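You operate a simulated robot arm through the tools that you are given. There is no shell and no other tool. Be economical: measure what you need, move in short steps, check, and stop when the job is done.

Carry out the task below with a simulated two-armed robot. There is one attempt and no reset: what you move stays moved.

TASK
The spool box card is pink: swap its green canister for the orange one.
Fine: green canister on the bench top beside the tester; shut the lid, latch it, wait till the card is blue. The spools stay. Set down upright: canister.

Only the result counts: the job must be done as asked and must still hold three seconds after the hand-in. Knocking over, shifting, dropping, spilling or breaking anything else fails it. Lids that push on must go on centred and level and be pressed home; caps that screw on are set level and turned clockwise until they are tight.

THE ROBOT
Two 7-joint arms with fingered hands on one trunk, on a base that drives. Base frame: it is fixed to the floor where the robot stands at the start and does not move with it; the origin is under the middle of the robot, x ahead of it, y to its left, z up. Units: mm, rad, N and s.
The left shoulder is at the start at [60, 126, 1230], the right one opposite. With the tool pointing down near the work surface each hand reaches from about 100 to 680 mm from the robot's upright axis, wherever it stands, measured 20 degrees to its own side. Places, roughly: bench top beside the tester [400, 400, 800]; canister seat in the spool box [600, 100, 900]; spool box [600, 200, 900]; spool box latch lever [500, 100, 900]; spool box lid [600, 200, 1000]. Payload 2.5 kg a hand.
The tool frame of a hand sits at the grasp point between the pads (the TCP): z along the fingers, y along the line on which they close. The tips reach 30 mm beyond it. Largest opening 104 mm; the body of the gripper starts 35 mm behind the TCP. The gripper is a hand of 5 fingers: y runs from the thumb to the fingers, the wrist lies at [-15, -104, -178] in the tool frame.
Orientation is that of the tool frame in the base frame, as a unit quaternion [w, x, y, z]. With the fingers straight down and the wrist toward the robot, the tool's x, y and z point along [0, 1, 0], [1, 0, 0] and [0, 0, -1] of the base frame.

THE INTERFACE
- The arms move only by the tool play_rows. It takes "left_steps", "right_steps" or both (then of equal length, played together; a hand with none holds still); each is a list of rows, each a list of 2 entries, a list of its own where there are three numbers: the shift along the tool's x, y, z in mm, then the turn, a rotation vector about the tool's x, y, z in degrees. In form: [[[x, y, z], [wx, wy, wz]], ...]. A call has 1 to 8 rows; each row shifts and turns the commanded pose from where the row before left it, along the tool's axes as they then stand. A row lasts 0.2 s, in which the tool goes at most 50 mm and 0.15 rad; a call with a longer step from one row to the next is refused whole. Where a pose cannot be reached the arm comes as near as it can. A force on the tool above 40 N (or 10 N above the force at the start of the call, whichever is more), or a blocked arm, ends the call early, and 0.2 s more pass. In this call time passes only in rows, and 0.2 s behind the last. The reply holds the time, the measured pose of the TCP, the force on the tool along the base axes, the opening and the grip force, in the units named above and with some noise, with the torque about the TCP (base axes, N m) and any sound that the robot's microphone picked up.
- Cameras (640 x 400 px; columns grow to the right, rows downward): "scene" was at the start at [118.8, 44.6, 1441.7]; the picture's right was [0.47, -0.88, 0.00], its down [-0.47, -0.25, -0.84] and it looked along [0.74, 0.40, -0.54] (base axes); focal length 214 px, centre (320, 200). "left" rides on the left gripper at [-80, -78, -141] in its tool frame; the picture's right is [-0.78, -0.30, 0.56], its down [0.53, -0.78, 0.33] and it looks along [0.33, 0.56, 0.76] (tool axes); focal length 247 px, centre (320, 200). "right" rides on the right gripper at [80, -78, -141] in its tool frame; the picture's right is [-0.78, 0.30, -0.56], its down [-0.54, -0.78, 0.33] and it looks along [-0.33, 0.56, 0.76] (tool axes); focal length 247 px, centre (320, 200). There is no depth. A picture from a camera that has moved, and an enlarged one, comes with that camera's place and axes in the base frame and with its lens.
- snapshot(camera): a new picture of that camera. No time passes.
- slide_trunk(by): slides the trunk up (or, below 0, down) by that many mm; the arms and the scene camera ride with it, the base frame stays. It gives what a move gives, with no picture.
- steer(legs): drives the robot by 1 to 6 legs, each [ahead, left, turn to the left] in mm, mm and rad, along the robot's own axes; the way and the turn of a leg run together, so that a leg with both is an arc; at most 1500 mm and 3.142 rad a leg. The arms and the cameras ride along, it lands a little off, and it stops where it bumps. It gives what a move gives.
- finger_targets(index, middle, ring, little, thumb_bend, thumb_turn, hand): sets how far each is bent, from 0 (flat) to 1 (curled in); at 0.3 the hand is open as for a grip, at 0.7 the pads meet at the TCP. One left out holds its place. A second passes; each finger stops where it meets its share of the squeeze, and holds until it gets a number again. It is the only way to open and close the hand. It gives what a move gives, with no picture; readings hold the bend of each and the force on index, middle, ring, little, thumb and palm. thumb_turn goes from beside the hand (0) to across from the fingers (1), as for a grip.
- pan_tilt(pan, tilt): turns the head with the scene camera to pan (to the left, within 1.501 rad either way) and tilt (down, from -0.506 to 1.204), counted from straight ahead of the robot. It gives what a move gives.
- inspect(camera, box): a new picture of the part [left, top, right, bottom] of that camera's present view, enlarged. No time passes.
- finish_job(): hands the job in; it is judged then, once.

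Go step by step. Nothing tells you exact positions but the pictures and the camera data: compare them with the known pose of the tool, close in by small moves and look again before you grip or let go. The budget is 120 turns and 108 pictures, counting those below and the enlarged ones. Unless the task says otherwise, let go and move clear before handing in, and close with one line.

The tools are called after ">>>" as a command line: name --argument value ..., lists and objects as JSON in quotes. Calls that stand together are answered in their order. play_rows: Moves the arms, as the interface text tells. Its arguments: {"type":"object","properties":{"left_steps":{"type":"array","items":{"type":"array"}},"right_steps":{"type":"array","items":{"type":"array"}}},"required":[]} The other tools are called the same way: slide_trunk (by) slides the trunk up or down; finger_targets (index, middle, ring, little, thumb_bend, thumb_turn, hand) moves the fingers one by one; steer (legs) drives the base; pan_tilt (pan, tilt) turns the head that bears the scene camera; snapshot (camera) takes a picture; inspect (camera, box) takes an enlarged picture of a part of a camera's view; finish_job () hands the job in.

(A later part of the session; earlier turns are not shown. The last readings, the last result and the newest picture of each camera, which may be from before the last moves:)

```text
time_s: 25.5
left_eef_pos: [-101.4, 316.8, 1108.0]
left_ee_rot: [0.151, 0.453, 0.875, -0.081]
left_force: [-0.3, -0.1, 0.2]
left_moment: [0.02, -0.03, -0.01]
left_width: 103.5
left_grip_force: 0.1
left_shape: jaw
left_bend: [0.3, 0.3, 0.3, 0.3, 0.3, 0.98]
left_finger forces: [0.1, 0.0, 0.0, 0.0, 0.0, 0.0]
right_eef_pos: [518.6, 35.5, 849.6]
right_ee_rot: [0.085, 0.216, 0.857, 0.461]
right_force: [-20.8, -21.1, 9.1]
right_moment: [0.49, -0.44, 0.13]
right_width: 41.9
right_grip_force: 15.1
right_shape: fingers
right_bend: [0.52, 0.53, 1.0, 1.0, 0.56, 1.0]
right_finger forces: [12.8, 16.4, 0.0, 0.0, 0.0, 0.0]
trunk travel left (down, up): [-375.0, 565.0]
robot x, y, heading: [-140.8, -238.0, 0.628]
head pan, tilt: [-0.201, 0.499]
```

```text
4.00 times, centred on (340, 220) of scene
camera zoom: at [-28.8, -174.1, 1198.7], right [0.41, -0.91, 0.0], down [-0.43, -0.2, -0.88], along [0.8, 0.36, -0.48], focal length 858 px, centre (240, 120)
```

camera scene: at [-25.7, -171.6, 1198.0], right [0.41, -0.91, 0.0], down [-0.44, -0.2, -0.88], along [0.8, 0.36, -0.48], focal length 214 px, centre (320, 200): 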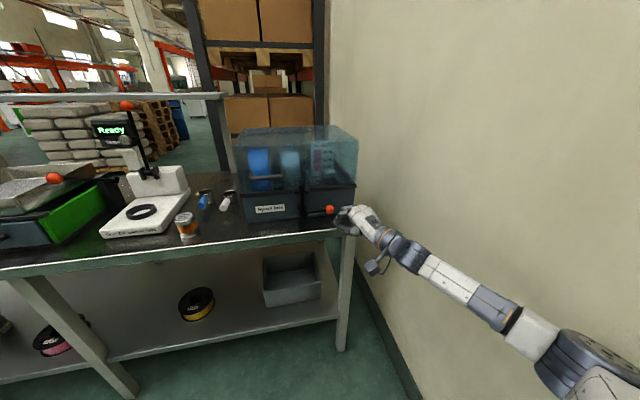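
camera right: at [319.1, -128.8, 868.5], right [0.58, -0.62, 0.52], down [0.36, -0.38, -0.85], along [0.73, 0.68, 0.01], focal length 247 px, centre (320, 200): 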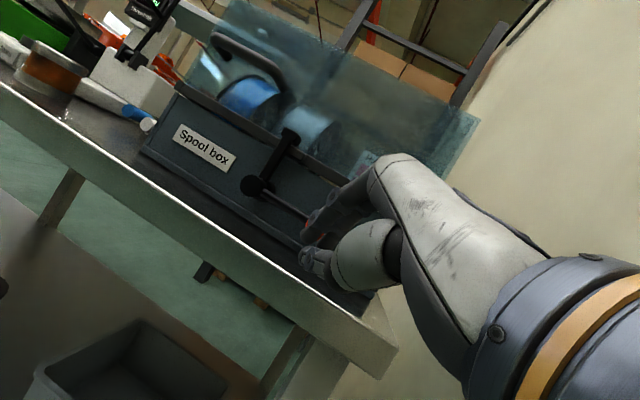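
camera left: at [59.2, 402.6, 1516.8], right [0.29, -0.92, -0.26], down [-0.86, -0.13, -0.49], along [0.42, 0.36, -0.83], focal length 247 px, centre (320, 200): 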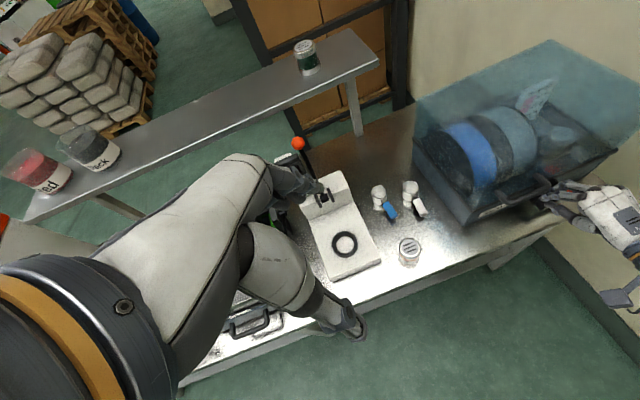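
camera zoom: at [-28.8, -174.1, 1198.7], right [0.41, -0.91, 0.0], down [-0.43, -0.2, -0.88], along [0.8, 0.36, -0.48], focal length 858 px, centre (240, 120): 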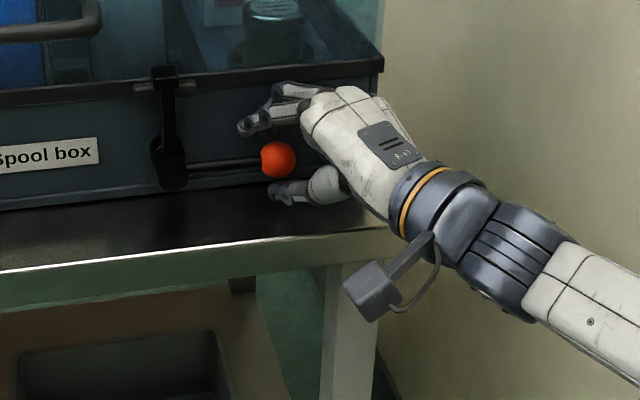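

The fingertips pressed the box front, but the thumb is well under the knob. I'll back off about 14 mm along u.

>>> play_rows --right_steps '[[[6.3, -6, -10], [0, 0, 0]]]'

>>> inspect --camera "right" --box '[200, 120, 400, 320]'

```text
time_s: 25.9
left_eef_pos: [-101.0, 320.5, 1105.1]
left_ee_rot: [0.151, 0.452, 0.875, -0.082]
left_force: [0.1, -0.4, 0.1]
left_moment: [-0.01, -0.03, 0.0]
left_width: 103.7
left_grip_force: 0.0
left_shape: jaw
left_bend: [0.3, 0.3, 0.3, 0.3, 0.3, 0.98]
left_finger forces: [0.0, 0.1, 0.0, 0.1, 0.1, 0.0]
right_eef_pos: [512.1, 28.2, 844.6]
right_ee_rot: [0.086, 0.221, 0.858, 0.455]
right_force: [-0.1, 0.6, -0.1]
right_moment: [-0.01, 0.03, 0.0]
right_width: 46.2
right_grip_force: 0.4
right_shape: fingers
right_bend: [0.48, 0.49, 1.0, 1.0, 0.56, 1.0]
right_finger forces: [0.0, 0.6, 0.0, 0.1, 0.1, 0.1]
trunk travel left (down, up): [-375.0, 565.0]
robot x, y, heading: [-143.9, -236.6, 0.626]
head pan, tilt: [-0.201, 0.499]
```

```text
2.00 times, centred on (300, 220) of right
camera zoom: at [369.8, -77.0, 865.5], right [0.58, -0.62, 0.52], down [0.36, -0.38, -0.85], along [0.73, 0.68, 0.0], focal length 494 px, centre (360, 160)
```

zoom: 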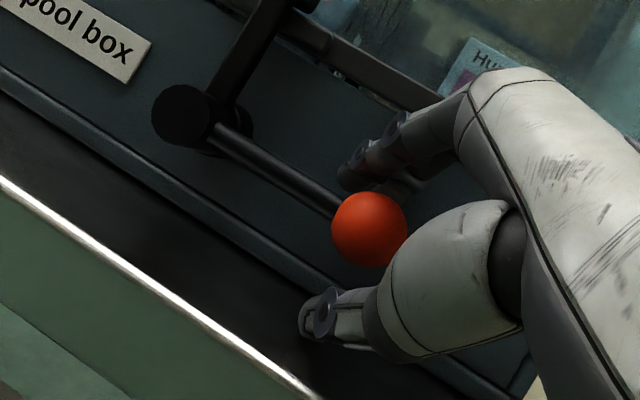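

I'm free of the box and the knob sits between thumb and fingers, so I'll close the pinch on it.

>>> finger_targets --hand "right" --index 0.64 --middle 0.64 --thumb_bend 0.68

>>> inspect --camera "right" --box '[200, 120, 400, 320]'

>>> inspect --camera "scene" --box '[280, 170, 400, 270]'

```text
time_s: 26.9
left_eef_pos: [-100.5, 319.4, 1105.9]
left_ee_rot: [0.151, 0.452, 0.875, -0.083]
left_force: [0.1, -0.6, -0.9]
left_moment: [-0.04, 0.02, -0.01]
left_width: 103.6
left_grip_force: 0.1
left_shape: jaw
left_bend: [0.3, 0.3, 0.3, 0.3, 0.3, 0.98]
left_finger forces: [0.1, 0.0, 0.0, 0.0, 0.0, 0.0]
right_eef_pos: [511.9, 28.5, 847.0]
right_ee_rot: [0.086, 0.221, 0.858, 0.455]
right_force: [5.2, 6.5, 2.8]
right_moment: [0.06, 0.01, -0.02]
right_width: 20.1
right_grip_force: 4.7
right_shape: fingers
right_bend: [0.59, 0.62, 1.0, 1.0, 0.67, 1.0]
right_finger forces: [5.3, 3.1, 0.1, 0.0, 0.7, 0.0]
trunk travel left (down, up): [-375.0, 565.0]
robot x, y, heading: [-141.1, -234.6, 0.627]
head pan, tilt: [-0.201, 0.499]
```

```text
2.00 times, centred on (300, 220) of right
camera zoom: at [369.6, -77.0, 866.6], right [0.58, -0.62, 0.52], down [0.36, -0.38, -0.86], along [0.73, 0.68, 0.0], focal length 494 px, centre (360, 160)
```

zoom: 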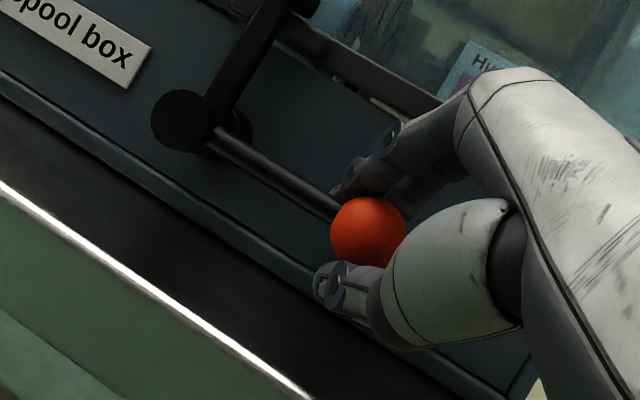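

```text
4.00 times, centred on (340, 220) of scene
camera zoom: at [-25.6, -171.1, 1197.9], right [0.41, -0.91, 0.0], down [-0.44, -0.2, -0.88], along [0.8, 0.36, -0.48], focal length 858 px, centre (240, 120)
```

zoom: 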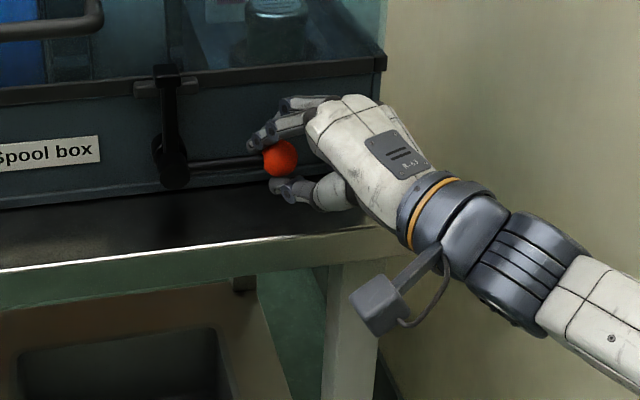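

The knob is held. I'll lift along the lever's arc, first about 20°, and check that it moves.

>>> play_rows --right_steps '[[[1, 8.5, -5.5], [0, 0, 0]], [[2, 8.5, -5], [0, 0, 0]], [[3, 8.5, -4.5], [0, 0, 0]]]'

>>> inspect --camera "scene" --box '[280, 170, 400, 270]'

```text
time_s: 27.7
left_eef_pos: [-99.8, 320.1, 1107.1]
left_ee_rot: [0.151, 0.452, 0.875, -0.083]
left_force: [0.1, -0.6, -0.6]
left_moment: [0.02, 0.01, -0.01]
left_width: 103.6
left_grip_force: 0.1
left_shape: jaw
left_bend: [0.3, 0.3, 0.3, 0.3, 0.3, 0.98]
left_finger forces: [0.0, 0.0, 0.0, 0.0, 0.1, 0.0]
right_eef_pos: [509.4, 33.6, 875.7]
right_ee_rot: [0.085, 0.22, 0.858, 0.455]
right_force: [2.4, 4.3, -3.2]
right_moment: [-0.09, 0.02, 0.06]
right_width: 19.0
right_grip_force: 4.1
right_shape: fingers
right_bend: [0.6, 0.62, 1.0, 1.0, 0.66, 1.0]
right_finger forces: [4.1, 2.9, 0.1, 0.1, 2.3, 0.0]
trunk travel left (down, up): [-375.0, 565.0]
robot x, y, heading: [-141.7, -233.7, 0.628]
head pan, tilt: [-0.201, 0.499]
```

```text
4.00 times, centred on (340, 220) of scene
camera zoom: at [-25.4, -171.1, 1197.9], right [0.41, -0.91, 0.0], down [-0.44, -0.2, -0.88], along [0.8, 0.36, -0.48], focal length 858 px, centre (240, 120)
```

zoom: 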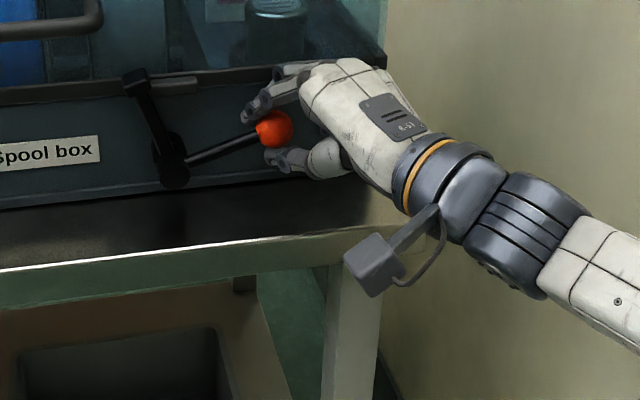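

The lever turns and the hook leaves the keeper. I'll continue to about 65°.

>>> play_rows --right_steps '[[[7.9, 15.1, -6.1], [0, 0, 0]], [[9.7, 13, -3.5], [0, 0, 0]], [[11.7, 11.8, -1.4], [0, 0, 0]], [[13.1, 10, 0.9], [0, 0, 0]]]'

>>> inspect --camera "scene" --box '[280, 170, 400, 270]'

>>> inspect --camera "right" --box '[200, 120, 400, 320]'

```text
time_s: 28.7
left_eef_pos: [-101.0, 318.4, 1105.7]
left_ee_rot: [0.152, 0.452, 0.875, -0.082]
left_force: [-0.6, 0.1, -0.1]
left_moment: [-0.02, -0.01, -0.02]
left_width: 103.7
left_grip_force: 0.0
left_shape: jaw
left_bend: [0.3, 0.3, 0.3, 0.3, 0.3, 0.98]
left_finger forces: [0.1, 0.0, 0.1, 0.0, 0.1, 0.0]
right_eef_pos: [483.8, 68.7, 926.8]
right_ee_rot: [0.086, 0.221, 0.858, 0.456]
right_force: [1.6, -0.2, -2.1]
right_moment: [-0.18, 0.0, 0.02]
right_width: 19.9
right_grip_force: 5.5
right_shape: fingers
right_bend: [0.62, 0.62, 1.0, 1.0, 0.64, 1.0]
right_finger forces: [3.3, 2.5, 0.1, 0.0, 6.0, 0.0]
trunk travel left (down, up): [-375.0, 565.0]
robot x, y, heading: [-143.6, -236.2, 0.626]
head pan, tilt: [-0.201, 0.499]
```

```text
4.00 times, centred on (340, 220) of scene
camera zoom: at [-25.4, -171.4, 1197.9], right [0.41, -0.91, 0.0], down [-0.44, -0.2, -0.88], along [0.8, 0.36, -0.48], focal length 858 px, centre (240, 120)
```

zoom: 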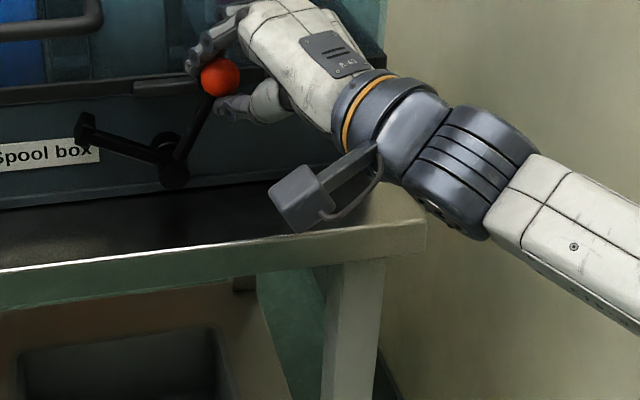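

```text
2.00 times, centred on (300, 220) of right
camera zoom: at [341.4, -37.0, 946.3], right [0.58, -0.63, 0.52], down [0.36, -0.38, -0.86], along [0.73, 0.68, 0.0], focal length 494 px, centre (360, 160)
```

zoom: 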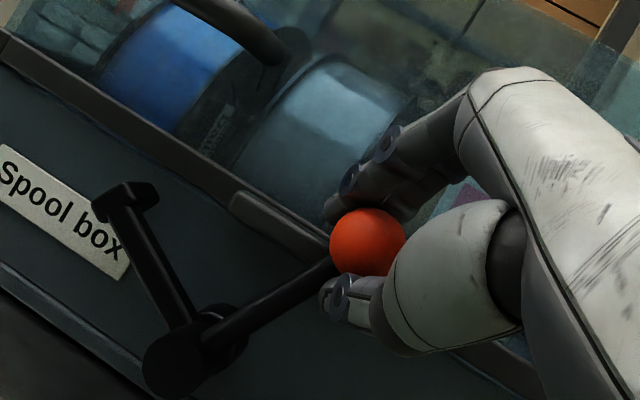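

The hook is fully clear of the keeper. I'll open the pinch and back away along the fingers.

>>> finger_targets --hand "right" --index 0.48 --middle 0.48 --thumb_bend 0.54

>>> play_rows --right_steps '[[[0, 0, -20], [0, 0, 0]], [[0, 0, -40], [0, 0, 0]], [[-5, 0, -40], [0, 0, 0]]]'

>>> inspect --camera "scene" --box '[220, 115, 380, 235]'

```text
time_s: 29.7
left_eef_pos: [-100.7, 319.4, 1105.0]
left_ee_rot: [0.151, 0.452, 0.875, -0.081]
left_force: [0.7, 0.6, -0.2]
left_moment: [0.01, -0.01, 0.04]
left_width: 103.7
left_grip_force: 0.0
left_shape: jaw
left_bend: [0.3, 0.3, 0.3, 0.3, 0.3, 0.98]
left_finger forces: [0.1, 0.0, 0.1, 0.0, 0.0, 0.0]
right_eef_pos: [482.2, 69.3, 925.0]
right_ee_rot: [0.086, 0.22, 0.858, 0.456]
right_force: [-2.2, -0.4, -0.1]
right_moment: [0.02, -0.07, 0.03]
right_width: 49.1
right_grip_force: 1.4
right_shape: fingers
right_bend: [0.48, 0.48, 1.0, 1.0, 0.54, 1.0]
right_finger forces: [0.0, 2.0, 0.0, 0.0, 0.1, 0.1]
trunk travel left (down, up): [-375.0, 565.0]
robot x, y, heading: [-140.9, -234.0, 0.626]
head pan, tilt: [-0.201, 0.499]
```

```text
time_s: 30.5
left_eef_pos: [-100.0, 319.4, 1105.6]
left_ee_rot: [0.151, 0.452, 0.875, -0.083]
left_force: [-1.2, -0.3, 0.5]
left_moment: [0.01, -0.01, -0.02]
left_width: 103.7
left_grip_force: 0.1
left_shape: jaw
left_bend: [0.3, 0.3, 0.3, 0.3, 0.3, 0.98]
left_finger forces: [0.0, 0.0, 0.1, 0.1, 0.0, 0.1]
right_eef_pos: [449.6, -7.7, 983.2]
right_ee_rot: [0.086, 0.221, 0.858, 0.455]
right_force: [-0.5, 0.0, -0.1]
right_moment: [-0.01, -0.01, -0.02]
right_width: 48.8
right_grip_force: 0.1
right_shape: fingers
right_bend: [0.48, 0.48, 1.0, 1.0, 0.54, 1.0]
right_finger forces: [0.0, 0.1, 0.0, 0.1, 0.0, 0.0]
trunk travel left (down, up): [-375.0, 565.0]
robot x, y, heading: [-139.6, -234.2, 0.624]
head pan, tilt: [-0.201, 0.499]
```

```text
3.33 times, centred on (300, 175) of scene
camera zoom: at [-25.9, -171.7, 1198.0], right [0.41, -0.91, 0.0], down [-0.44, -0.2, -0.88], along [0.8, 0.36, -0.48], focal length 715 px, centre (387, 283)
```

zoom: 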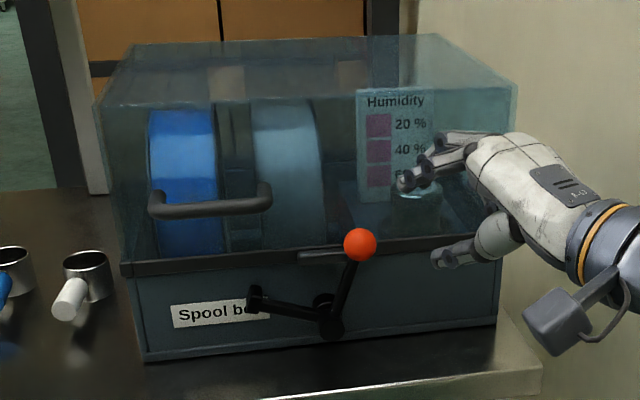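

The lever stays put at about 65°. Next I'll open the lid by its handle, with the bar near (u 455, v −50…−140, z 967), so I'll bring the right hand in front of the handle and flatten its pitch.

>>> play_rows --right_steps '[[[1, 16.4, -11.4], [0, 0, 0]], [[32, 17.4, 24], [0, 0, 0]], [[32, 17.4, 24], [0, 0, 0]], [[32, 17.4, 24], [0, 0, 0]], [[0, 0, 0], [-8, 0, 0]], [[0, 0, 0], [-8, 0, 0]]]'

>>> snapshot --camera "right"

>>> inspect --camera "scene" --box '[220, 115, 380, 235]'

```text
time_s: 31.9
left_eef_pos: [-101.2, 318.9, 1105.7]
left_ee_rot: [0.151, 0.452, 0.875, -0.082]
left_force: [-0.3, 0.4, 0.8]
left_moment: [-0.01, 0.01, -0.02]
left_width: 103.7
left_grip_force: 0.2
left_shape: jaw
left_bend: [0.3, 0.3, 0.3, 0.3, 0.3, 0.98]
left_finger forces: [0.1, 0.1, 0.0, 0.0, 0.0, 0.1]
right_eef_pos: [407.9, 115.8, 1009.1]
right_ee_rot: [0.117, 0.207, 0.786, 0.571]
right_force: [0.3, 0.8, 0.0]
right_moment: [-0.03, 0.03, -0.01]
right_width: 48.8
right_grip_force: 0.0
right_shape: fingers
right_bend: [0.48, 0.48, 1.0, 1.0, 0.54, 1.0]
right_finger forces: [0.0, 0.0, 0.0, 0.0, 0.0, 0.1]
trunk travel left (down, up): [-375.0, 565.0]
robot x, y, heading: [-139.6, -234.3, 0.628]
head pan, tilt: [-0.201, 0.499]
```

```text
68 pictures are left
camera right: at [263.6, 12.7, 984.2], right [0.51, -0.75, 0.42], down [0.46, -0.17, -0.87], along [0.72, 0.64, 0.26], focal length 247 px, centre (320, 200)
```

right: 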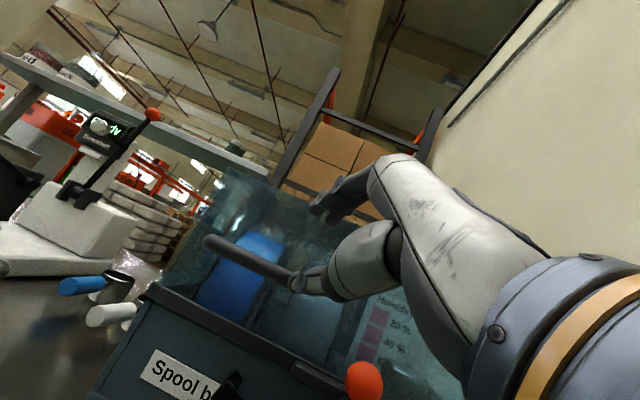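

```text
3.33 times, centred on (300, 175) of scene
camera zoom: at [-25.7, -171.7, 1198.0], right [0.41, -0.91, 0.0], down [-0.44, -0.2, -0.88], along [0.8, 0.36, -0.48], focal length 715 px, centre (387, 283)
```

zoom: 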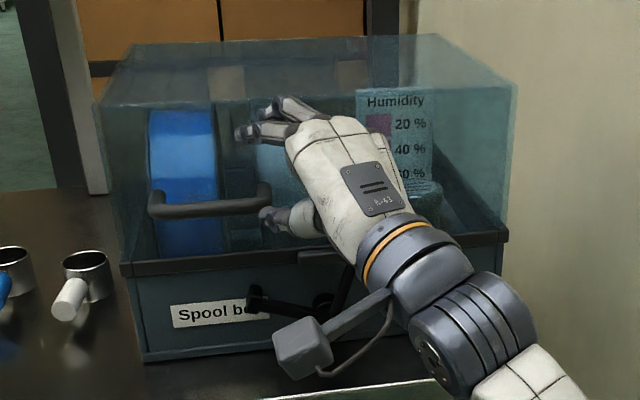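

The pose is reachable. I'll drop so the thumb passes under the bar and advance so the bar lies between thumb and fingers.

>>> play_rows --right_steps '[[[6, -27, 21.5], [0, 0, 0]], [[0, 7, 21], [0, 0, 0]], [[0, 7, 21], [0, 0, 0]]]'

>>> inspect --camera "right" --box '[200, 140, 400, 340]'

>>> inspect --camera "scene" --box '[220, 115, 380, 235]'

```text
time_s: 32.7
left_eef_pos: [-102.3, 317.8, 1107.9]
left_ee_rot: [0.151, 0.452, 0.875, -0.08]
left_force: [-0.2, -0.1, 0.9]
left_moment: [0.01, 0.02, -0.01]
left_width: 103.4
left_grip_force: 0.1
left_shape: jaw
left_bend: [0.3, 0.3, 0.3, 0.3, 0.3, 0.98]
left_finger forces: [0.0, 0.1, 0.0, 0.0, 0.0, 0.0]
right_eef_pos: [424.3, 165.6, 981.5]
right_ee_rot: [0.116, 0.204, 0.783, 0.575]
right_force: [-10.6, -12.6, 4.6]
right_moment: [0.3, -0.27, -0.12]
right_width: 49.2
right_grip_force: 8.1
right_shape: fingers
right_bend: [0.48, 0.51, 1.0, 1.0, 0.54, 1.0]
right_finger forces: [0.0, 16.3, 0.0, 0.0, 0.1, 0.0]
trunk travel left (down, up): [-375.0, 565.0]
robot x, y, heading: [-142.1, -232.9, 0.627]
head pan, tilt: [-0.201, 0.499]
```

```text
2.00 times, centred on (300, 240) of right
camera zoom: at [280.9, 64.1, 956.2], right [0.51, -0.75, 0.41], down [0.47, -0.16, -0.87], along [0.72, 0.64, 0.27], focal length 494 px, centre (360, 120)
```

zoom: 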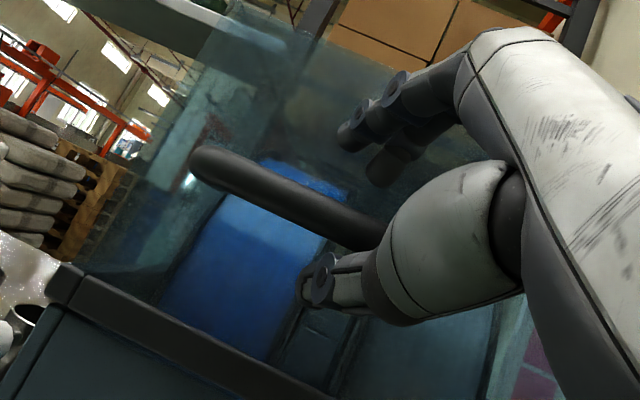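

```text
3.33 times, centred on (300, 175) of scene
camera zoom: at [-27.6, -173.6, 1198.4], right [0.41, -0.91, 0.0], down [-0.43, -0.2, -0.88], along [0.8, 0.36, -0.48], focal length 715 px, centre (387, 283)
```

zoom: 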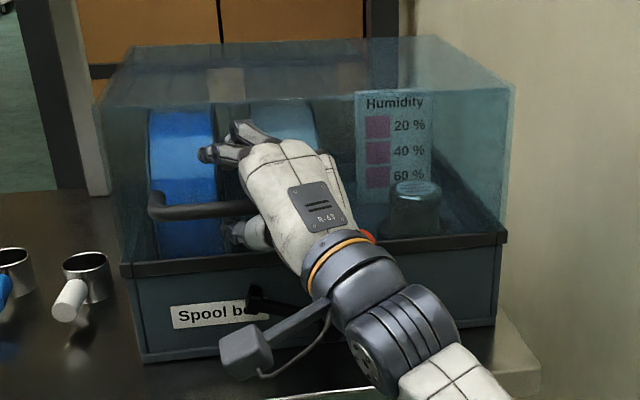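

Thumb is under the bar and the fingers are over it, with middle touching the lid. I'll ease back a few millimetres and close gently.

>>> play_rows --right_steps '[[[3, -2, -8], [0, 0, 0]]]'

>>> finger_targets --hand "right" --index 0.62 --middle 0.62 --thumb_bend 0.64

>>> inspect --camera "right" --box '[200, 140, 400, 340]'

```text
time_s: 33.1
left_eef_pos: [-100.5, 319.6, 1105.7]
left_ee_rot: [0.151, 0.453, 0.875, -0.083]
left_force: [-0.6, -0.1, -0.9]
left_moment: [0.0, 0.0, -0.03]
left_width: 103.8
left_grip_force: 0.0
left_shape: jaw
left_bend: [0.3, 0.3, 0.3, 0.3, 0.3, 0.98]
left_finger forces: [0.0, 0.0, 0.0, 0.0, 0.0, 0.0]
right_eef_pos: [419.5, 163.0, 976.3]
right_ee_rot: [0.116, 0.208, 0.787, 0.568]
right_force: [-2.2, -1.9, -0.9]
right_moment: [-0.01, -0.05, 0.0]
right_width: 49.0
right_grip_force: 1.3
right_shape: fingers
right_bend: [0.48, 0.49, 1.0, 1.0, 0.54, 1.0]
right_finger forces: [0.1, 2.5, 0.0, 0.0, 0.1, 0.0]
trunk travel left (down, up): [-375.0, 565.0]
robot x, y, heading: [-143.4, -234.4, 0.625]
head pan, tilt: [-0.201, 0.499]
```

```text
time_s: 34.1
left_eef_pos: [-99.9, 319.8, 1106.1]
left_ee_rot: [0.151, 0.452, 0.875, -0.082]
left_force: [0.0, -0.9, -0.3]
left_moment: [0.01, -0.02, 0.03]
left_width: 103.7
left_grip_force: 0.0
left_shape: jaw
left_bend: [0.3, 0.3, 0.3, 0.3, 0.3, 0.98]
left_finger forces: [0.0, 0.0, 0.0, 0.0, 0.1, 0.0]
right_eef_pos: [419.5, 161.8, 978.6]
right_ee_rot: [0.115, 0.206, 0.786, 0.571]
right_force: [-0.5, 0.0, -0.2]
right_moment: [0.03, -0.02, 0.01]
right_width: 18.8
right_grip_force: 0.4
right_shape: fingers
right_bend: [0.62, 0.62, 1.0, 1.0, 0.64, 1.0]
right_finger forces: [0.1, 0.0, 0.0, 0.0, 0.1, 0.1]
trunk travel left (down, up): [-375.0, 565.0]
robot x, y, heading: [-136.8, -235.5, 0.627]
head pan, tilt: [-0.201, 0.499]
```

```text
2.00 times, centred on (300, 240) of right
camera zoom: at [276.5, 59.4, 953.4], right [0.51, -0.75, 0.42], down [0.46, -0.17, -0.87], along [0.72, 0.64, 0.26], focal length 494 px, centre (360, 120)
```

zoom: 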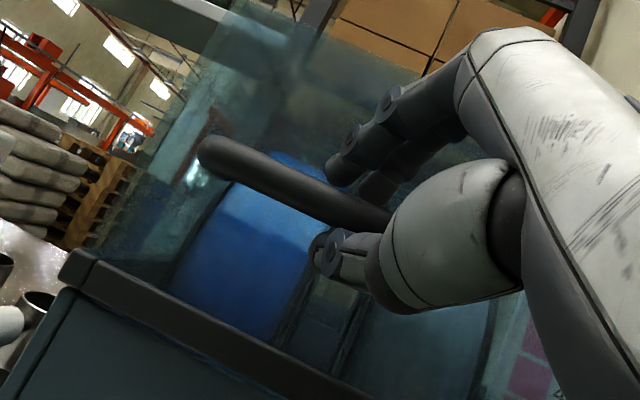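

The bar is loosely caged. I'll start lifting along the lid's arc and watch the force.

>>> play_rows --right_steps '[[[-1.7, 20.3, -1.3], [0, 0, 0]], [[-1.7, 20.3, -1.3], [0, 0, 0]], [[-2.9, 20.2, 1.2], [0, 0, 0]], [[-2.9, 20.2, 1.2], [0, 0, 0]]]'

>>> snapshot --camera "scene"

```text
time_s: 35.1
left_eef_pos: [-99.9, 320.8, 1105.8]
left_ee_rot: [0.151, 0.452, 0.875, -0.082]
left_force: [0.5, 0.1, -0.6]
left_moment: [0.01, -0.02, 0.01]
left_width: 103.7
left_grip_force: 0.0
left_shape: jaw
left_bend: [0.3, 0.3, 0.3, 0.3, 0.3, 0.98]
left_finger forces: [0.1, 0.0, 0.0, 0.0, 0.0, 0.0]
right_eef_pos: [443.8, 178.7, 1051.2]
right_ee_rot: [0.116, 0.208, 0.787, 0.57]
right_force: [-1.7, -0.2, -0.4]
right_moment: [-0.01, 0.0, 0.02]
right_width: 21.1
right_grip_force: 0.2
right_shape: fingers
right_bend: [0.62, 0.62, 1.0, 1.0, 0.62, 1.0]
right_finger forces: [0.0, 0.0, 0.1, 0.1, 1.5, 0.0]
trunk travel left (down, up): [-375.0, 565.0]
robot x, y, heading: [-141.8, -233.8, 0.627]
head pan, tilt: [-0.201, 0.499]
```

```text
63 pictures are left
camera scene: at [-25.8, -171.5, 1197.9], right [0.41, -0.91, 0.0], down [-0.44, -0.2, -0.88], along [0.8, 0.36, -0.48], focal length 214 px, centre (320, 200)
```

scene: 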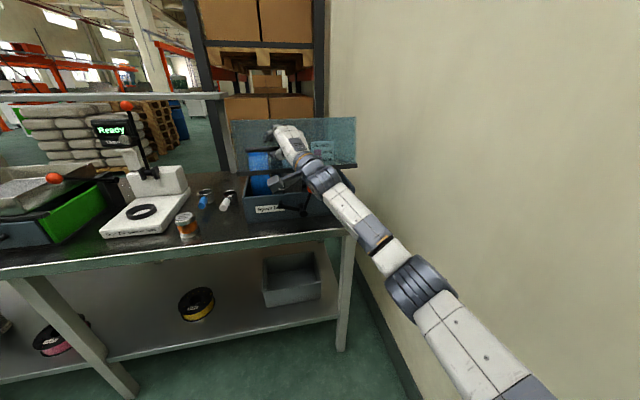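

The lid rises with almost no force. I'll continue along the arc to about 40°.

>>> play_rows --right_steps '[[[-4.2, 20.1, 4], [0, 0, 0]], [[-4.2, 20.1, 4], [0, 0, 0]], [[-5.2, 18.9, 6.3], [0, 0, 0]], [[-5.2, 18.9, 6.3], [0, 0, 0]], [[-6.2, 17.5, 8.6], [0, 0, 0]], [[-6.2, 17.5, 8.6], [0, 0, 0]]]'

>>> snapshot --camera "scene"

>>> snapshot --camera "right"

```text
time_s: 36.5
left_eef_pos: [-98.6, 319.9, 1105.2]
left_ee_rot: [0.151, 0.452, 0.875, -0.082]
left_force: [0.5, 0.4, -0.2]
left_moment: [0.01, 0.01, -0.05]
left_width: 103.5
left_grip_force: 0.1
left_shape: jaw
left_bend: [0.3, 0.3, 0.3, 0.3, 0.3, 0.98]
left_finger forces: [0.0, 0.0, 0.1, 0.0, 0.1, 0.0]
right_eef_pos: [474.2, 201.1, 1103.1]
right_ee_rot: [0.116, 0.206, 0.786, 0.571]
right_force: [-1.8, 0.8, -1.5]
right_moment: [0.0, 0.05, -0.04]
right_width: 20.8
right_grip_force: 0.8
right_shape: fingers
right_bend: [0.62, 0.62, 1.0, 1.0, 0.62, 1.0]
right_finger forces: [0.0, 0.0, 0.1, 0.0, 1.6, 0.0]
right hand out of reach, approached as far as the arm can: row 4, 5, 6
trunk travel left (down, up): [-375.0, 565.0]
robot x, y, heading: [-140.8, -235.5, 0.627]
head pan, tilt: [-0.201, 0.499]
```

```text
62 pictures are left
camera scene: at [-25.8, -171.4, 1198.0], right [0.41, -0.91, 0.0], down [-0.44, -0.2, -0.88], along [0.8, 0.36, -0.48], focal length 214 px, centre (320, 200)
```

scene: 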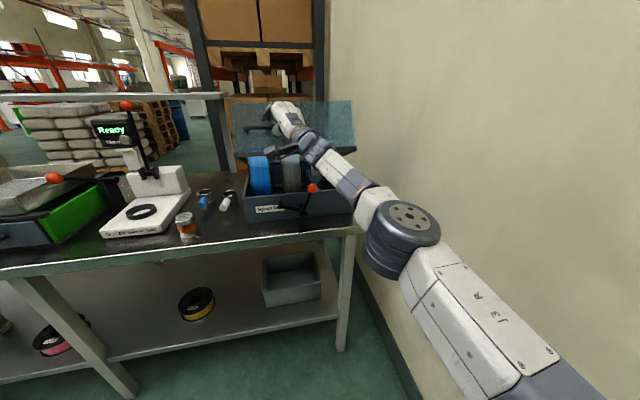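

```text
61 pictures are left
camera right: at [330.4, 99.2, 1078.9], right [0.51, -0.75, 0.42], down [0.46, -0.17, -0.87], along [0.72, 0.64, 0.26], focal length 247 px, centre (320, 200)
```

right: 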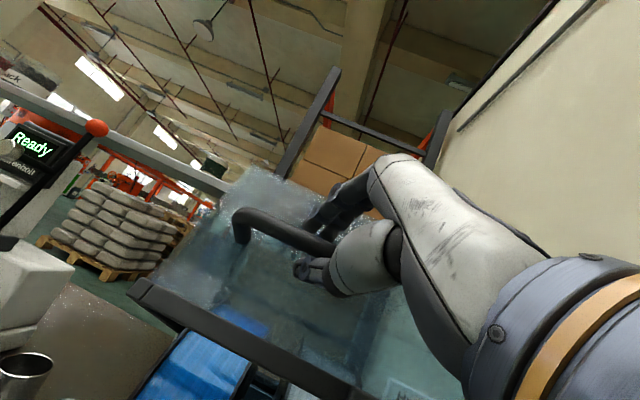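

The arm is at its limit at about 28° of lid opening. I'll carry on by alternating small forward drives and trunk lifts, so the hand keeps following the arc.

>>> steer --legs '[[25, 0, 0]]'

>>> slide_trunk --by 25

>>> steer --legs '[[30, 0, 0]]'

>>> slide_trunk --by 25

>>> inspect --camera "right" --box '[140, 100, 460, 340]'

```text
time_s: 37.3
left_eef_pos: [-81.8, 331.6, 1108.3]
left_ee_rot: [0.153, 0.452, 0.875, -0.079]
left_force: [-0.2, 0.4, -0.1]
left_moment: [-0.01, -0.02, 0.01]
left_width: 103.8
left_grip_force: 0.0
left_shape: jaw
left_bend: [0.3, 0.3, 0.3, 0.3, 0.3, 0.98]
left_finger forces: [0.0, 0.0, 0.0, 0.0, 0.0, 0.0]
right_eef_pos: [490.7, 212.8, 1110.9]
right_ee_rot: [0.118, 0.203, 0.783, 0.576]
right_force: [-11.7, -14.9, 17.3]
right_moment: [0.53, -0.52, -0.07]
right_width: 12.3
right_grip_force: 12.1
right_shape: fingers
right_bend: [0.62, 0.55, 1.0, 1.0, 0.68, 1.0]
right_finger forces: [0.0, 19.2, 0.0, 0.0, 5.4, 0.0]
trunk travel left (down, up): [-375.0, 565.0]
robot x, y, heading: [-121.3, -222.2, 0.636]
head pan, tilt: [-0.201, 0.499]
```

```text
time_s: 38.0
left_eef_pos: [-79.3, 336.0, 1129.8]
left_ee_rot: [0.151, 0.452, 0.875, -0.083]
left_force: [-0.7, 0.2, -0.2]
left_moment: [0.02, 0.0, 0.01]
left_width: 103.8
left_grip_force: 0.1
left_shape: jaw
left_bend: [0.3, 0.3, 0.3, 0.3, 0.3, 0.98]
left_finger forces: [0.0, 0.0, 0.0, 0.0, 0.1, 0.1]
right_eef_pos: [493.8, 217.0, 1130.7]
right_ee_rot: [0.117, 0.205, 0.785, 0.573]
right_force: [1.0, 2.0, -4.4]
right_moment: [0.09, -0.02, -0.01]
right_width: 22.0
right_grip_force: 2.3
right_shape: fingers
right_bend: [0.62, 0.62, 1.0, 1.0, 0.61, 1.0]
right_finger forces: [0.0, 0.0, 0.0, 0.1, 3.9, 0.0]
trunk travel left (down, up): [-400.0, 540.0]
robot x, y, heading: [-121.7, -220.5, 0.626]
head pan, tilt: [-0.201, 0.499]
```

```text
time_s: 38.9
left_eef_pos: [-56.2, 351.2, 1133.0]
left_ee_rot: [0.152, 0.452, 0.875, -0.081]
left_force: [0.4, -0.1, -0.5]
left_moment: [0.0, -0.01, -0.05]
left_width: 103.5
left_grip_force: 0.1
left_shape: jaw
left_bend: [0.3, 0.3, 0.3, 0.3, 0.3, 0.98]
left_finger forces: [0.0, 0.0, 0.0, 0.1, 0.1, 0.1]
right_eef_pos: [514.2, 229.9, 1138.3]
right_ee_rot: [0.116, 0.201, 0.782, 0.578]
right_force: [-7.5, -9.7, 12.3]
right_moment: [0.27, -0.26, -0.04]
right_width: 8.0
right_grip_force: 9.5
right_shape: fingers
right_bend: [0.62, 0.6, 1.0, 1.0, 0.72, 1.0]
right_finger forces: [0.0, 7.5, 4.1, 0.0, 7.4, 0.0]
trunk travel left (down, up): [-400.0, 540.0]
robot x, y, heading: [-96.1, -201.6, 0.627]
head pan, tilt: [-0.201, 0.499]
```

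```text
time_s: 39.6
left_eef_pos: [-55.6, 351.9, 1155.3]
left_ee_rot: [0.152, 0.452, 0.875, -0.083]
left_force: [0.2, -0.1, -0.6]
left_moment: [-0.02, 0.0, 0.01]
left_width: 103.6
left_grip_force: 0.1
left_shape: jaw
left_bend: [0.3, 0.3, 0.3, 0.3, 0.3, 0.98]
left_finger forces: [0.0, 0.1, 0.1, 0.0, 0.0, 0.0]
right_eef_pos: [516.5, 232.3, 1156.7]
right_ee_rot: [0.116, 0.203, 0.784, 0.575]
right_force: [1.9, 2.4, -3.3]
right_moment: [0.07, -0.01, -0.02]
right_width: 21.6
right_grip_force: 1.8
right_shape: fingers
right_bend: [0.62, 0.62, 1.0, 1.0, 0.62, 1.0]
right_finger forces: [0.0, 0.0, 0.1, 0.0, 3.4, 0.0]
trunk travel left (down, up): [-425.0, 515.0]
robot x, y, heading: [-96.5, -203.8, 0.626]
head pan, tilt: [-0.201, 0.499]
```

```text
1.67 times, centred on (300, 220) of right
camera zoom: at [374.8, 130.0, 1132.4], right [0.51, -0.75, 0.41], down [0.47, -0.16, -0.87], along [0.72, 0.64, 0.27], focal length 412 px, centre (353, 167)
```

zoom: 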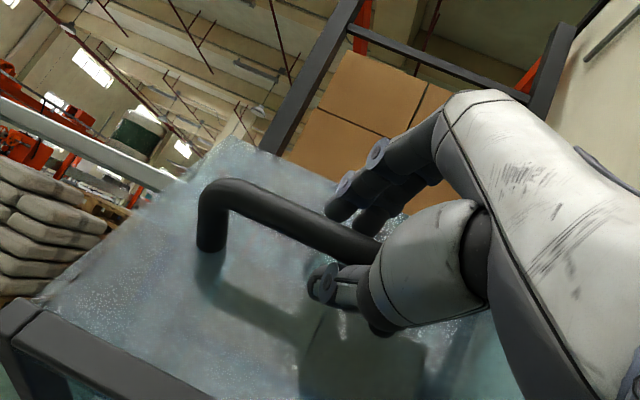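

It's working, at about 45° now. I'll continue in alternating small lifts and drives.

>>> steer --legs '[[25, 0, 0]]'

>>> slide_trunk --by 18

>>> steer --legs '[[28, 0, 0]]'

>>> slide_trunk --by 15

>>> steer --legs '[[28, 0, 0]]'

>>> slide_trunk --by 10

>>> snapshot --camera "scene"

>>> inspect --camera "right" --box '[140, 100, 460, 340]'

```text
time_s: 40.4
left_eef_pos: [-36.7, 364.4, 1156.3]
left_ee_rot: [0.152, 0.452, 0.875, -0.082]
left_force: [-0.7, 0.3, 0.6]
left_moment: [0.0, -0.01, 0.01]
left_width: 103.6
left_grip_force: 0.1
left_shape: jaw
left_bend: [0.3, 0.3, 0.3, 0.3, 0.3, 0.98]
left_finger forces: [0.0, 0.0, 0.1, 0.0, 0.0, 0.0]
right_eef_pos: [535.2, 245.5, 1161.7]
right_ee_rot: [0.117, 0.202, 0.782, 0.578]
right_force: [-1.6, -3.2, 6.6]
right_moment: [0.09, -0.07, 0.01]
right_width: 10.6
right_grip_force: 3.4
right_shape: fingers
right_bend: [0.62, 0.62, 1.0, 1.0, 0.7, 1.0]
right_finger forces: [0.0, 0.0, 0.1, 0.0, 6.9, 0.0]
trunk travel left (down, up): [-425.0, 515.0]
robot x, y, heading: [-75.7, -187.5, 0.627]
head pan, tilt: [-0.201, 0.499]
```

```text
time_s: 41.0
left_eef_pos: [-34.8, 367.2, 1172.5]
left_ee_rot: [0.152, 0.452, 0.875, -0.082]
left_force: [0.0, 0.3, 0.0]
left_moment: [0.01, -0.04, -0.02]
left_width: 103.4
left_grip_force: 0.0
left_shape: jaw
left_bend: [0.3, 0.3, 0.3, 0.3, 0.3, 0.98]
left_finger forces: [0.1, 0.0, 0.0, 0.0, 0.1, 0.1]
right_eef_pos: [537.4, 247.9, 1177.2]
right_ee_rot: [0.117, 0.203, 0.783, 0.576]
right_force: [0.8, 1.6, -4.2]
right_moment: [0.03, -0.04, 0.0]
right_width: 21.9
right_grip_force: 2.1
right_shape: fingers
right_bend: [0.62, 0.62, 1.0, 1.0, 0.62, 1.0]
right_finger forces: [0.0, 0.1, 0.0, 0.0, 3.2, 0.1]
trunk travel left (down, up): [-443.0, 497.0]
robot x, y, heading: [-78.3, -190.8, 0.63]
head pan, tilt: [-0.201, 0.499]
```

```text
time_s: 41.9
left_eef_pos: [-13.5, 383.5, 1174.4]
left_ee_rot: [0.15, 0.452, 0.876, -0.082]
left_force: [-0.2, -0.9, -0.4]
left_moment: [0.0, 0.02, 0.01]
left_width: 103.7
left_grip_force: 0.1
left_shape: jaw
left_bend: [0.3, 0.3, 0.3, 0.3, 0.3, 0.98]
left_finger forces: [0.1, 0.0, 0.0, 0.0, 0.1, 0.0]
right_eef_pos: [557.5, 261.4, 1181.0]
right_ee_rot: [0.116, 0.201, 0.782, 0.579]
right_force: [-1.7, -2.5, 5.1]
right_moment: [0.06, -0.06, -0.01]
right_width: 11.2
right_grip_force: 2.5
right_shape: fingers
right_bend: [0.62, 0.62, 1.0, 1.0, 0.69, 1.0]
right_finger forces: [0.0, 0.1, 0.0, 0.0, 5.3, 0.1]
trunk travel left (down, up): [-443.0, 497.0]
robot x, y, heading: [-51.3, -171.2, 0.626]
head pan, tilt: [-0.201, 0.499]
```

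```text
time_s: 42.5
left_eef_pos: [-12.3, 383.4, 1188.0]
left_ee_rot: [0.152, 0.452, 0.875, -0.082]
left_force: [0.1, 0.3, 0.1]
left_moment: [0.01, -0.01, -0.03]
left_width: 103.6
left_grip_force: 0.0
left_shape: jaw
left_bend: [0.3, 0.3, 0.3, 0.3, 0.3, 0.98]
left_finger forces: [0.0, 0.0, 0.0, 0.1, 0.0, 0.1]
right_eef_pos: [559.9, 265.2, 1195.1]
right_ee_rot: [0.116, 0.202, 0.783, 0.577]
right_force: [1.4, 1.1, -2.4]
right_moment: [0.02, 0.0, 0.01]
right_width: 21.0
right_grip_force: 1.2
right_shape: fingers
right_bend: [0.62, 0.62, 1.0, 1.0, 0.62, 1.0]
right_finger forces: [0.0, 0.0, 0.0, 0.0, 2.3, 0.0]
trunk travel left (down, up): [-458.0, 482.0]
robot x, y, heading: [-53.5, -170.6, 0.632]
head pan, tilt: [-0.201, 0.499]
```

```text
time_s: 43.3
left_eef_pos: [10.1, 399.7, 1188.7]
left_ee_rot: [0.152, 0.452, 0.875, -0.082]
left_force: [0.6, 1.1, 0.4]
left_moment: [-0.01, 0.03, 0.0]
left_width: 103.8
left_grip_force: 0.0
left_shape: jaw
left_bend: [0.3, 0.3, 0.3, 0.3, 0.3, 0.98]
left_finger forces: [0.0, 0.0, 0.0, 0.0, 0.0, 0.0]
right_eef_pos: [581.3, 279.3, 1196.9]
right_ee_rot: [0.116, 0.2, 0.781, 0.58]
right_force: [-1.0, -1.0, 4.2]
right_moment: [0.06, -0.05, 0.03]
right_width: 12.7
right_grip_force: 2.1
right_shape: fingers
right_bend: [0.62, 0.62, 1.0, 1.0, 0.68, 1.0]
right_finger forces: [0.0, 0.1, 0.0, 0.1, 3.8, 0.0]
trunk travel left (down, up): [-458.0, 482.0]
robot x, y, heading: [-29.8, -157.4, 0.631]
head pan, tilt: [-0.201, 0.499]
```

```text
time_s: 43.9
left_eef_pos: [11.1, 399.7, 1198.1]
left_ee_rot: [0.152, 0.452, 0.875, -0.083]
left_force: [-0.4, 0.1, 1.0]
left_moment: [0.01, 0.02, 0.0]
left_width: 103.6
left_grip_force: 0.0
left_shape: jaw
left_bend: [0.3, 0.3, 0.3, 0.3, 0.3, 0.98]
left_finger forces: [0.0, 0.0, 0.0, 0.0, 0.1, 0.1]
right_eef_pos: [581.8, 281.6, 1205.8]
right_ee_rot: [0.117, 0.202, 0.781, 0.579]
right_force: [1.1, 0.2, -0.7]
right_moment: [0.01, 0.01, 0.01]
right_width: 19.2
right_grip_force: 0.2
right_shape: fingers
right_bend: [0.62, 0.62, 1.0, 1.0, 0.63, 1.0]
right_finger forces: [0.0, 0.0, 0.0, 0.1, 0.5, 0.1]
trunk travel left (down, up): [-468.0, 472.0]
robot x, y, heading: [-24.2, -153.3, 0.631]
head pan, tilt: [-0.201, 0.499]
```

```text
59 pictures are left
camera scene: at [84.6, -91.5, 1291.0], right [0.41, -0.91, 0.0], down [-0.44, -0.2, -0.88], along [0.8, 0.36, -0.48], focal length 214 px, centre (320, 200)
```

scene: 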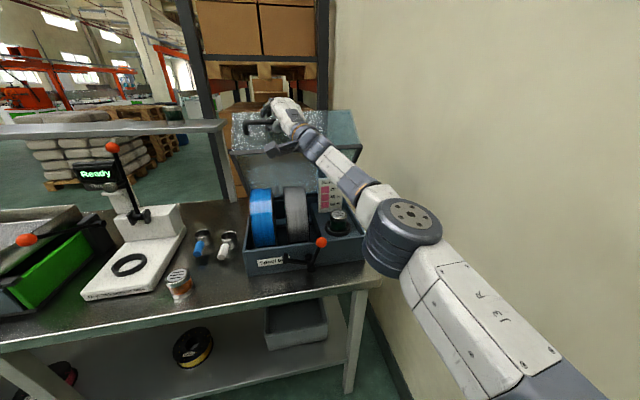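

```text
1.67 times, centred on (300, 220) of right
camera zoom: at [439.7, 177.2, 1178.6], right [0.51, -0.75, 0.41], down [0.48, -0.15, -0.87], along [0.71, 0.64, 0.28], focal length 412 px, centre (353, 167)
```

zoom: 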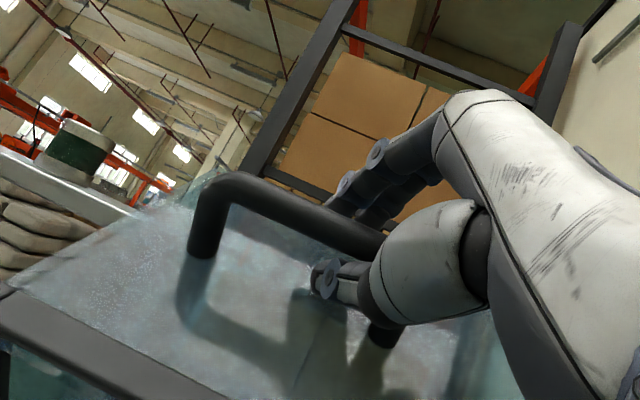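

At about 70° the load is nearly gone. I'll push forward further, past vertical if it goes.

>>> steer --legs '[[35, 0, 0]]'

>>> steer --legs '[[35, 0, 0]]'

>>> inspect --camera "right" --box '[140, 100, 460, 340]'

>>> snapshot --camera "scene"

```text
time_s: 44.8
left_eef_pos: [39.8, 419.4, 1199.1]
left_ee_rot: [0.15, 0.452, 0.875, -0.082]
left_force: [0.1, 0.4, 0.4]
left_moment: [0.0, -0.01, 0.03]
left_width: 103.7
left_grip_force: 0.1
left_shape: jaw
left_bend: [0.3, 0.3, 0.3, 0.3, 0.3, 0.98]
left_finger forces: [0.0, 0.0, 0.0, 0.0, 0.1, 0.1]
right_eef_pos: [608.1, 301.2, 1207.7]
right_ee_rot: [0.117, 0.201, 0.78, 0.58]
right_force: [-0.1, -1.3, 4.2]
right_moment: [0.07, -0.05, -0.02]
right_width: 11.8
right_grip_force: 3.3
right_shape: fingers
right_bend: [0.62, 0.62, 1.0, 1.0, 0.69, 1.0]
right_finger forces: [0.0, 0.0, 2.4, 0.1, 4.0, 0.0]
trunk travel left (down, up): [-468.0, 472.0]
robot x, y, heading: [-0.8, -130.9, 0.633]
head pan, tilt: [-0.201, 0.499]
```

```text
time_s: 45.6
left_eef_pos: [66.5, 440.0, 1198.4]
left_ee_rot: [0.151, 0.453, 0.875, -0.081]
left_force: [1.2, -0.4, -0.3]
left_moment: [0.0, 0.01, -0.01]
left_width: 103.8
left_grip_force: 0.2
left_shape: jaw
left_bend: [0.3, 0.3, 0.3, 0.3, 0.3, 0.98]
left_finger forces: [0.0, 0.0, 0.0, 0.0, 0.0, 0.1]
right_eef_pos: [637.6, 317.9, 1209.5]
right_ee_rot: [0.117, 0.2, 0.78, 0.581]
right_force: [1.0, -5.5, 14.3]
right_moment: [0.09, -0.09, -0.04]
right_width: 12.0
right_grip_force: 9.1
right_shape: fingers
right_bend: [0.6, 0.62, 1.0, 1.0, 0.72, 1.0]
right_finger forces: [3.2, 0.0, 8.9, 0.1, 6.0, 0.0]
trunk travel left (down, up): [-468.0, 472.0]
robot x, y, heading: [27.4, -108.9, 0.627]
head pan, tilt: [-0.201, 0.499]
```

```text
1.67 times, centred on (300, 220) of right
camera zoom: at [495.7, 215.7, 1182.0], right [0.51, -0.76, 0.41], down [0.48, -0.14, -0.87], along [0.71, 0.64, 0.29], focal length 412 px, centre (353, 167)
```

zoom: 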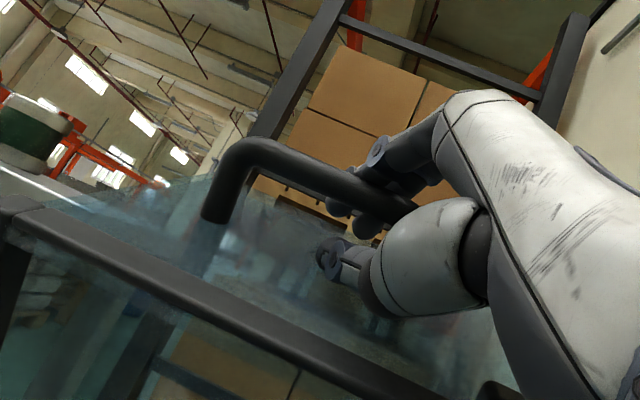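

```text
56 pictures are left
camera scene: at [140.1, -52.2, 1291.3], right [0.41, -0.91, 0.0], down [-0.43, -0.2, -0.88], along [0.8, 0.36, -0.48], focal length 214 px, centre (320, 200)
```

scene: 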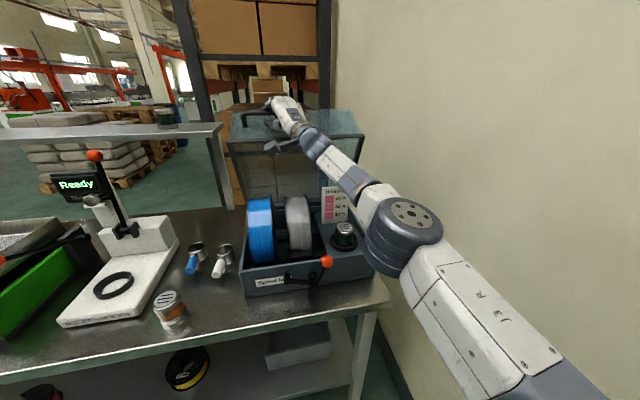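

The bar now sits high in the cage and the lid is nearly upright. I'll lift slightly and push on.

>>> slide_trunk --by 12

>>> steer --legs '[[30, 0, 0]]'

>>> inspect --camera "right" --box '[140, 100, 460, 340]'

>>> snapshot --camera "left"

```text
time_s: 46.2
left_eef_pos: [67.1, 442.1, 1211.1]
left_ee_rot: [0.152, 0.452, 0.875, -0.083]
left_force: [-0.3, -0.1, 0.2]
left_moment: [0.03, -0.02, -0.02]
left_width: 103.7
left_grip_force: 0.0
left_shape: jaw
left_bend: [0.3, 0.3, 0.3, 0.3, 0.3, 0.98]
left_finger forces: [0.1, 0.0, 0.0, 0.0, 0.0, 0.0]
right_eef_pos: [639.1, 320.9, 1221.0]
right_ee_rot: [0.117, 0.202, 0.78, 0.58]
right_force: [0.5, 1.0, 0.1]
right_moment: [0.02, 0.04, -0.03]
right_width: 19.0
right_grip_force: 0.3
right_shape: fingers
right_bend: [0.61, 0.62, 1.0, 1.0, 0.64, 1.0]
right_finger forces: [0.9, 0.0, 0.0, 0.0, 0.0, 0.0]
trunk travel left (down, up): [-480.0, 460.0]
robot x, y, heading: [26.7, -117.4, 0.629]
head pan, tilt: [-0.201, 0.499]
```

```text
time_s: 47.0
left_eef_pos: [90.5, 458.2, 1210.9]
left_ee_rot: [0.151, 0.452, 0.875, -0.083]
left_force: [0.0, -0.1, 0.0]
left_moment: [0.02, 0.01, 0.01]
left_width: 103.7
left_grip_force: 0.0
left_shape: jaw
left_bend: [0.3, 0.3, 0.3, 0.3, 0.3, 0.98]
left_finger forces: [0.0, 0.0, 0.0, 0.0, 0.1, 0.1]
right_eef_pos: [663.9, 336.5, 1221.5]
right_ee_rot: [0.117, 0.201, 0.78, 0.581]
right_force: [0.8, 0.7, 2.5]
right_moment: [0.05, 0.0, 0.01]
right_width: 18.5
right_grip_force: 1.4
right_shape: fingers
right_bend: [0.6, 0.62, 1.0, 1.0, 0.65, 1.0]
right_finger forces: [2.1, 0.1, 0.0, 0.0, 1.1, 0.1]
trunk travel left (down, up): [-480.0, 460.0]
robot x, y, heading: [49.1, -93.3, 0.626]
head pan, tilt: [-0.201, 0.499]
```

```text
1.67 times, centred on (300, 220) of right
camera zoom: at [520.8, 234.3, 1192.9], right [0.51, -0.75, 0.41], down [0.48, -0.14, -0.87], along [0.71, 0.64, 0.29], focal length 412 px, centre (353, 167)
```

zoom: 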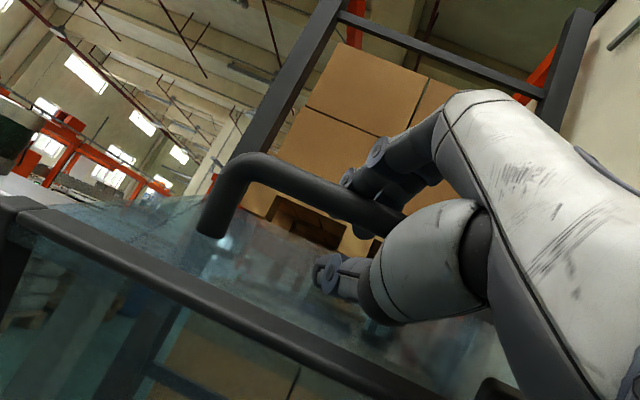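

```text
54 pictures are left
camera left: at [44.9, 392.1, 1371.6], right [0.29, -0.92, -0.26], down [-0.86, -0.13, -0.49], along [0.42, 0.36, -0.83], focal length 247 px, centre (320, 200)
```

left: 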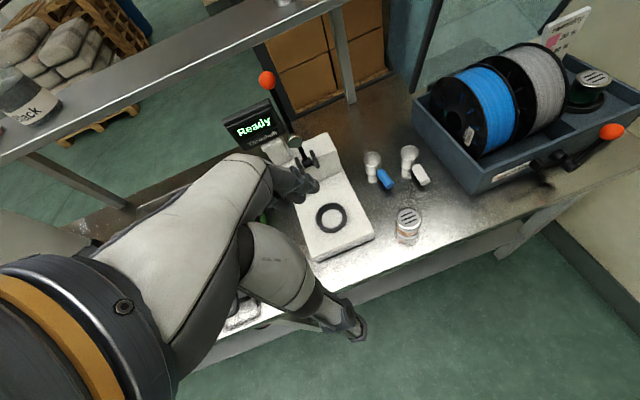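

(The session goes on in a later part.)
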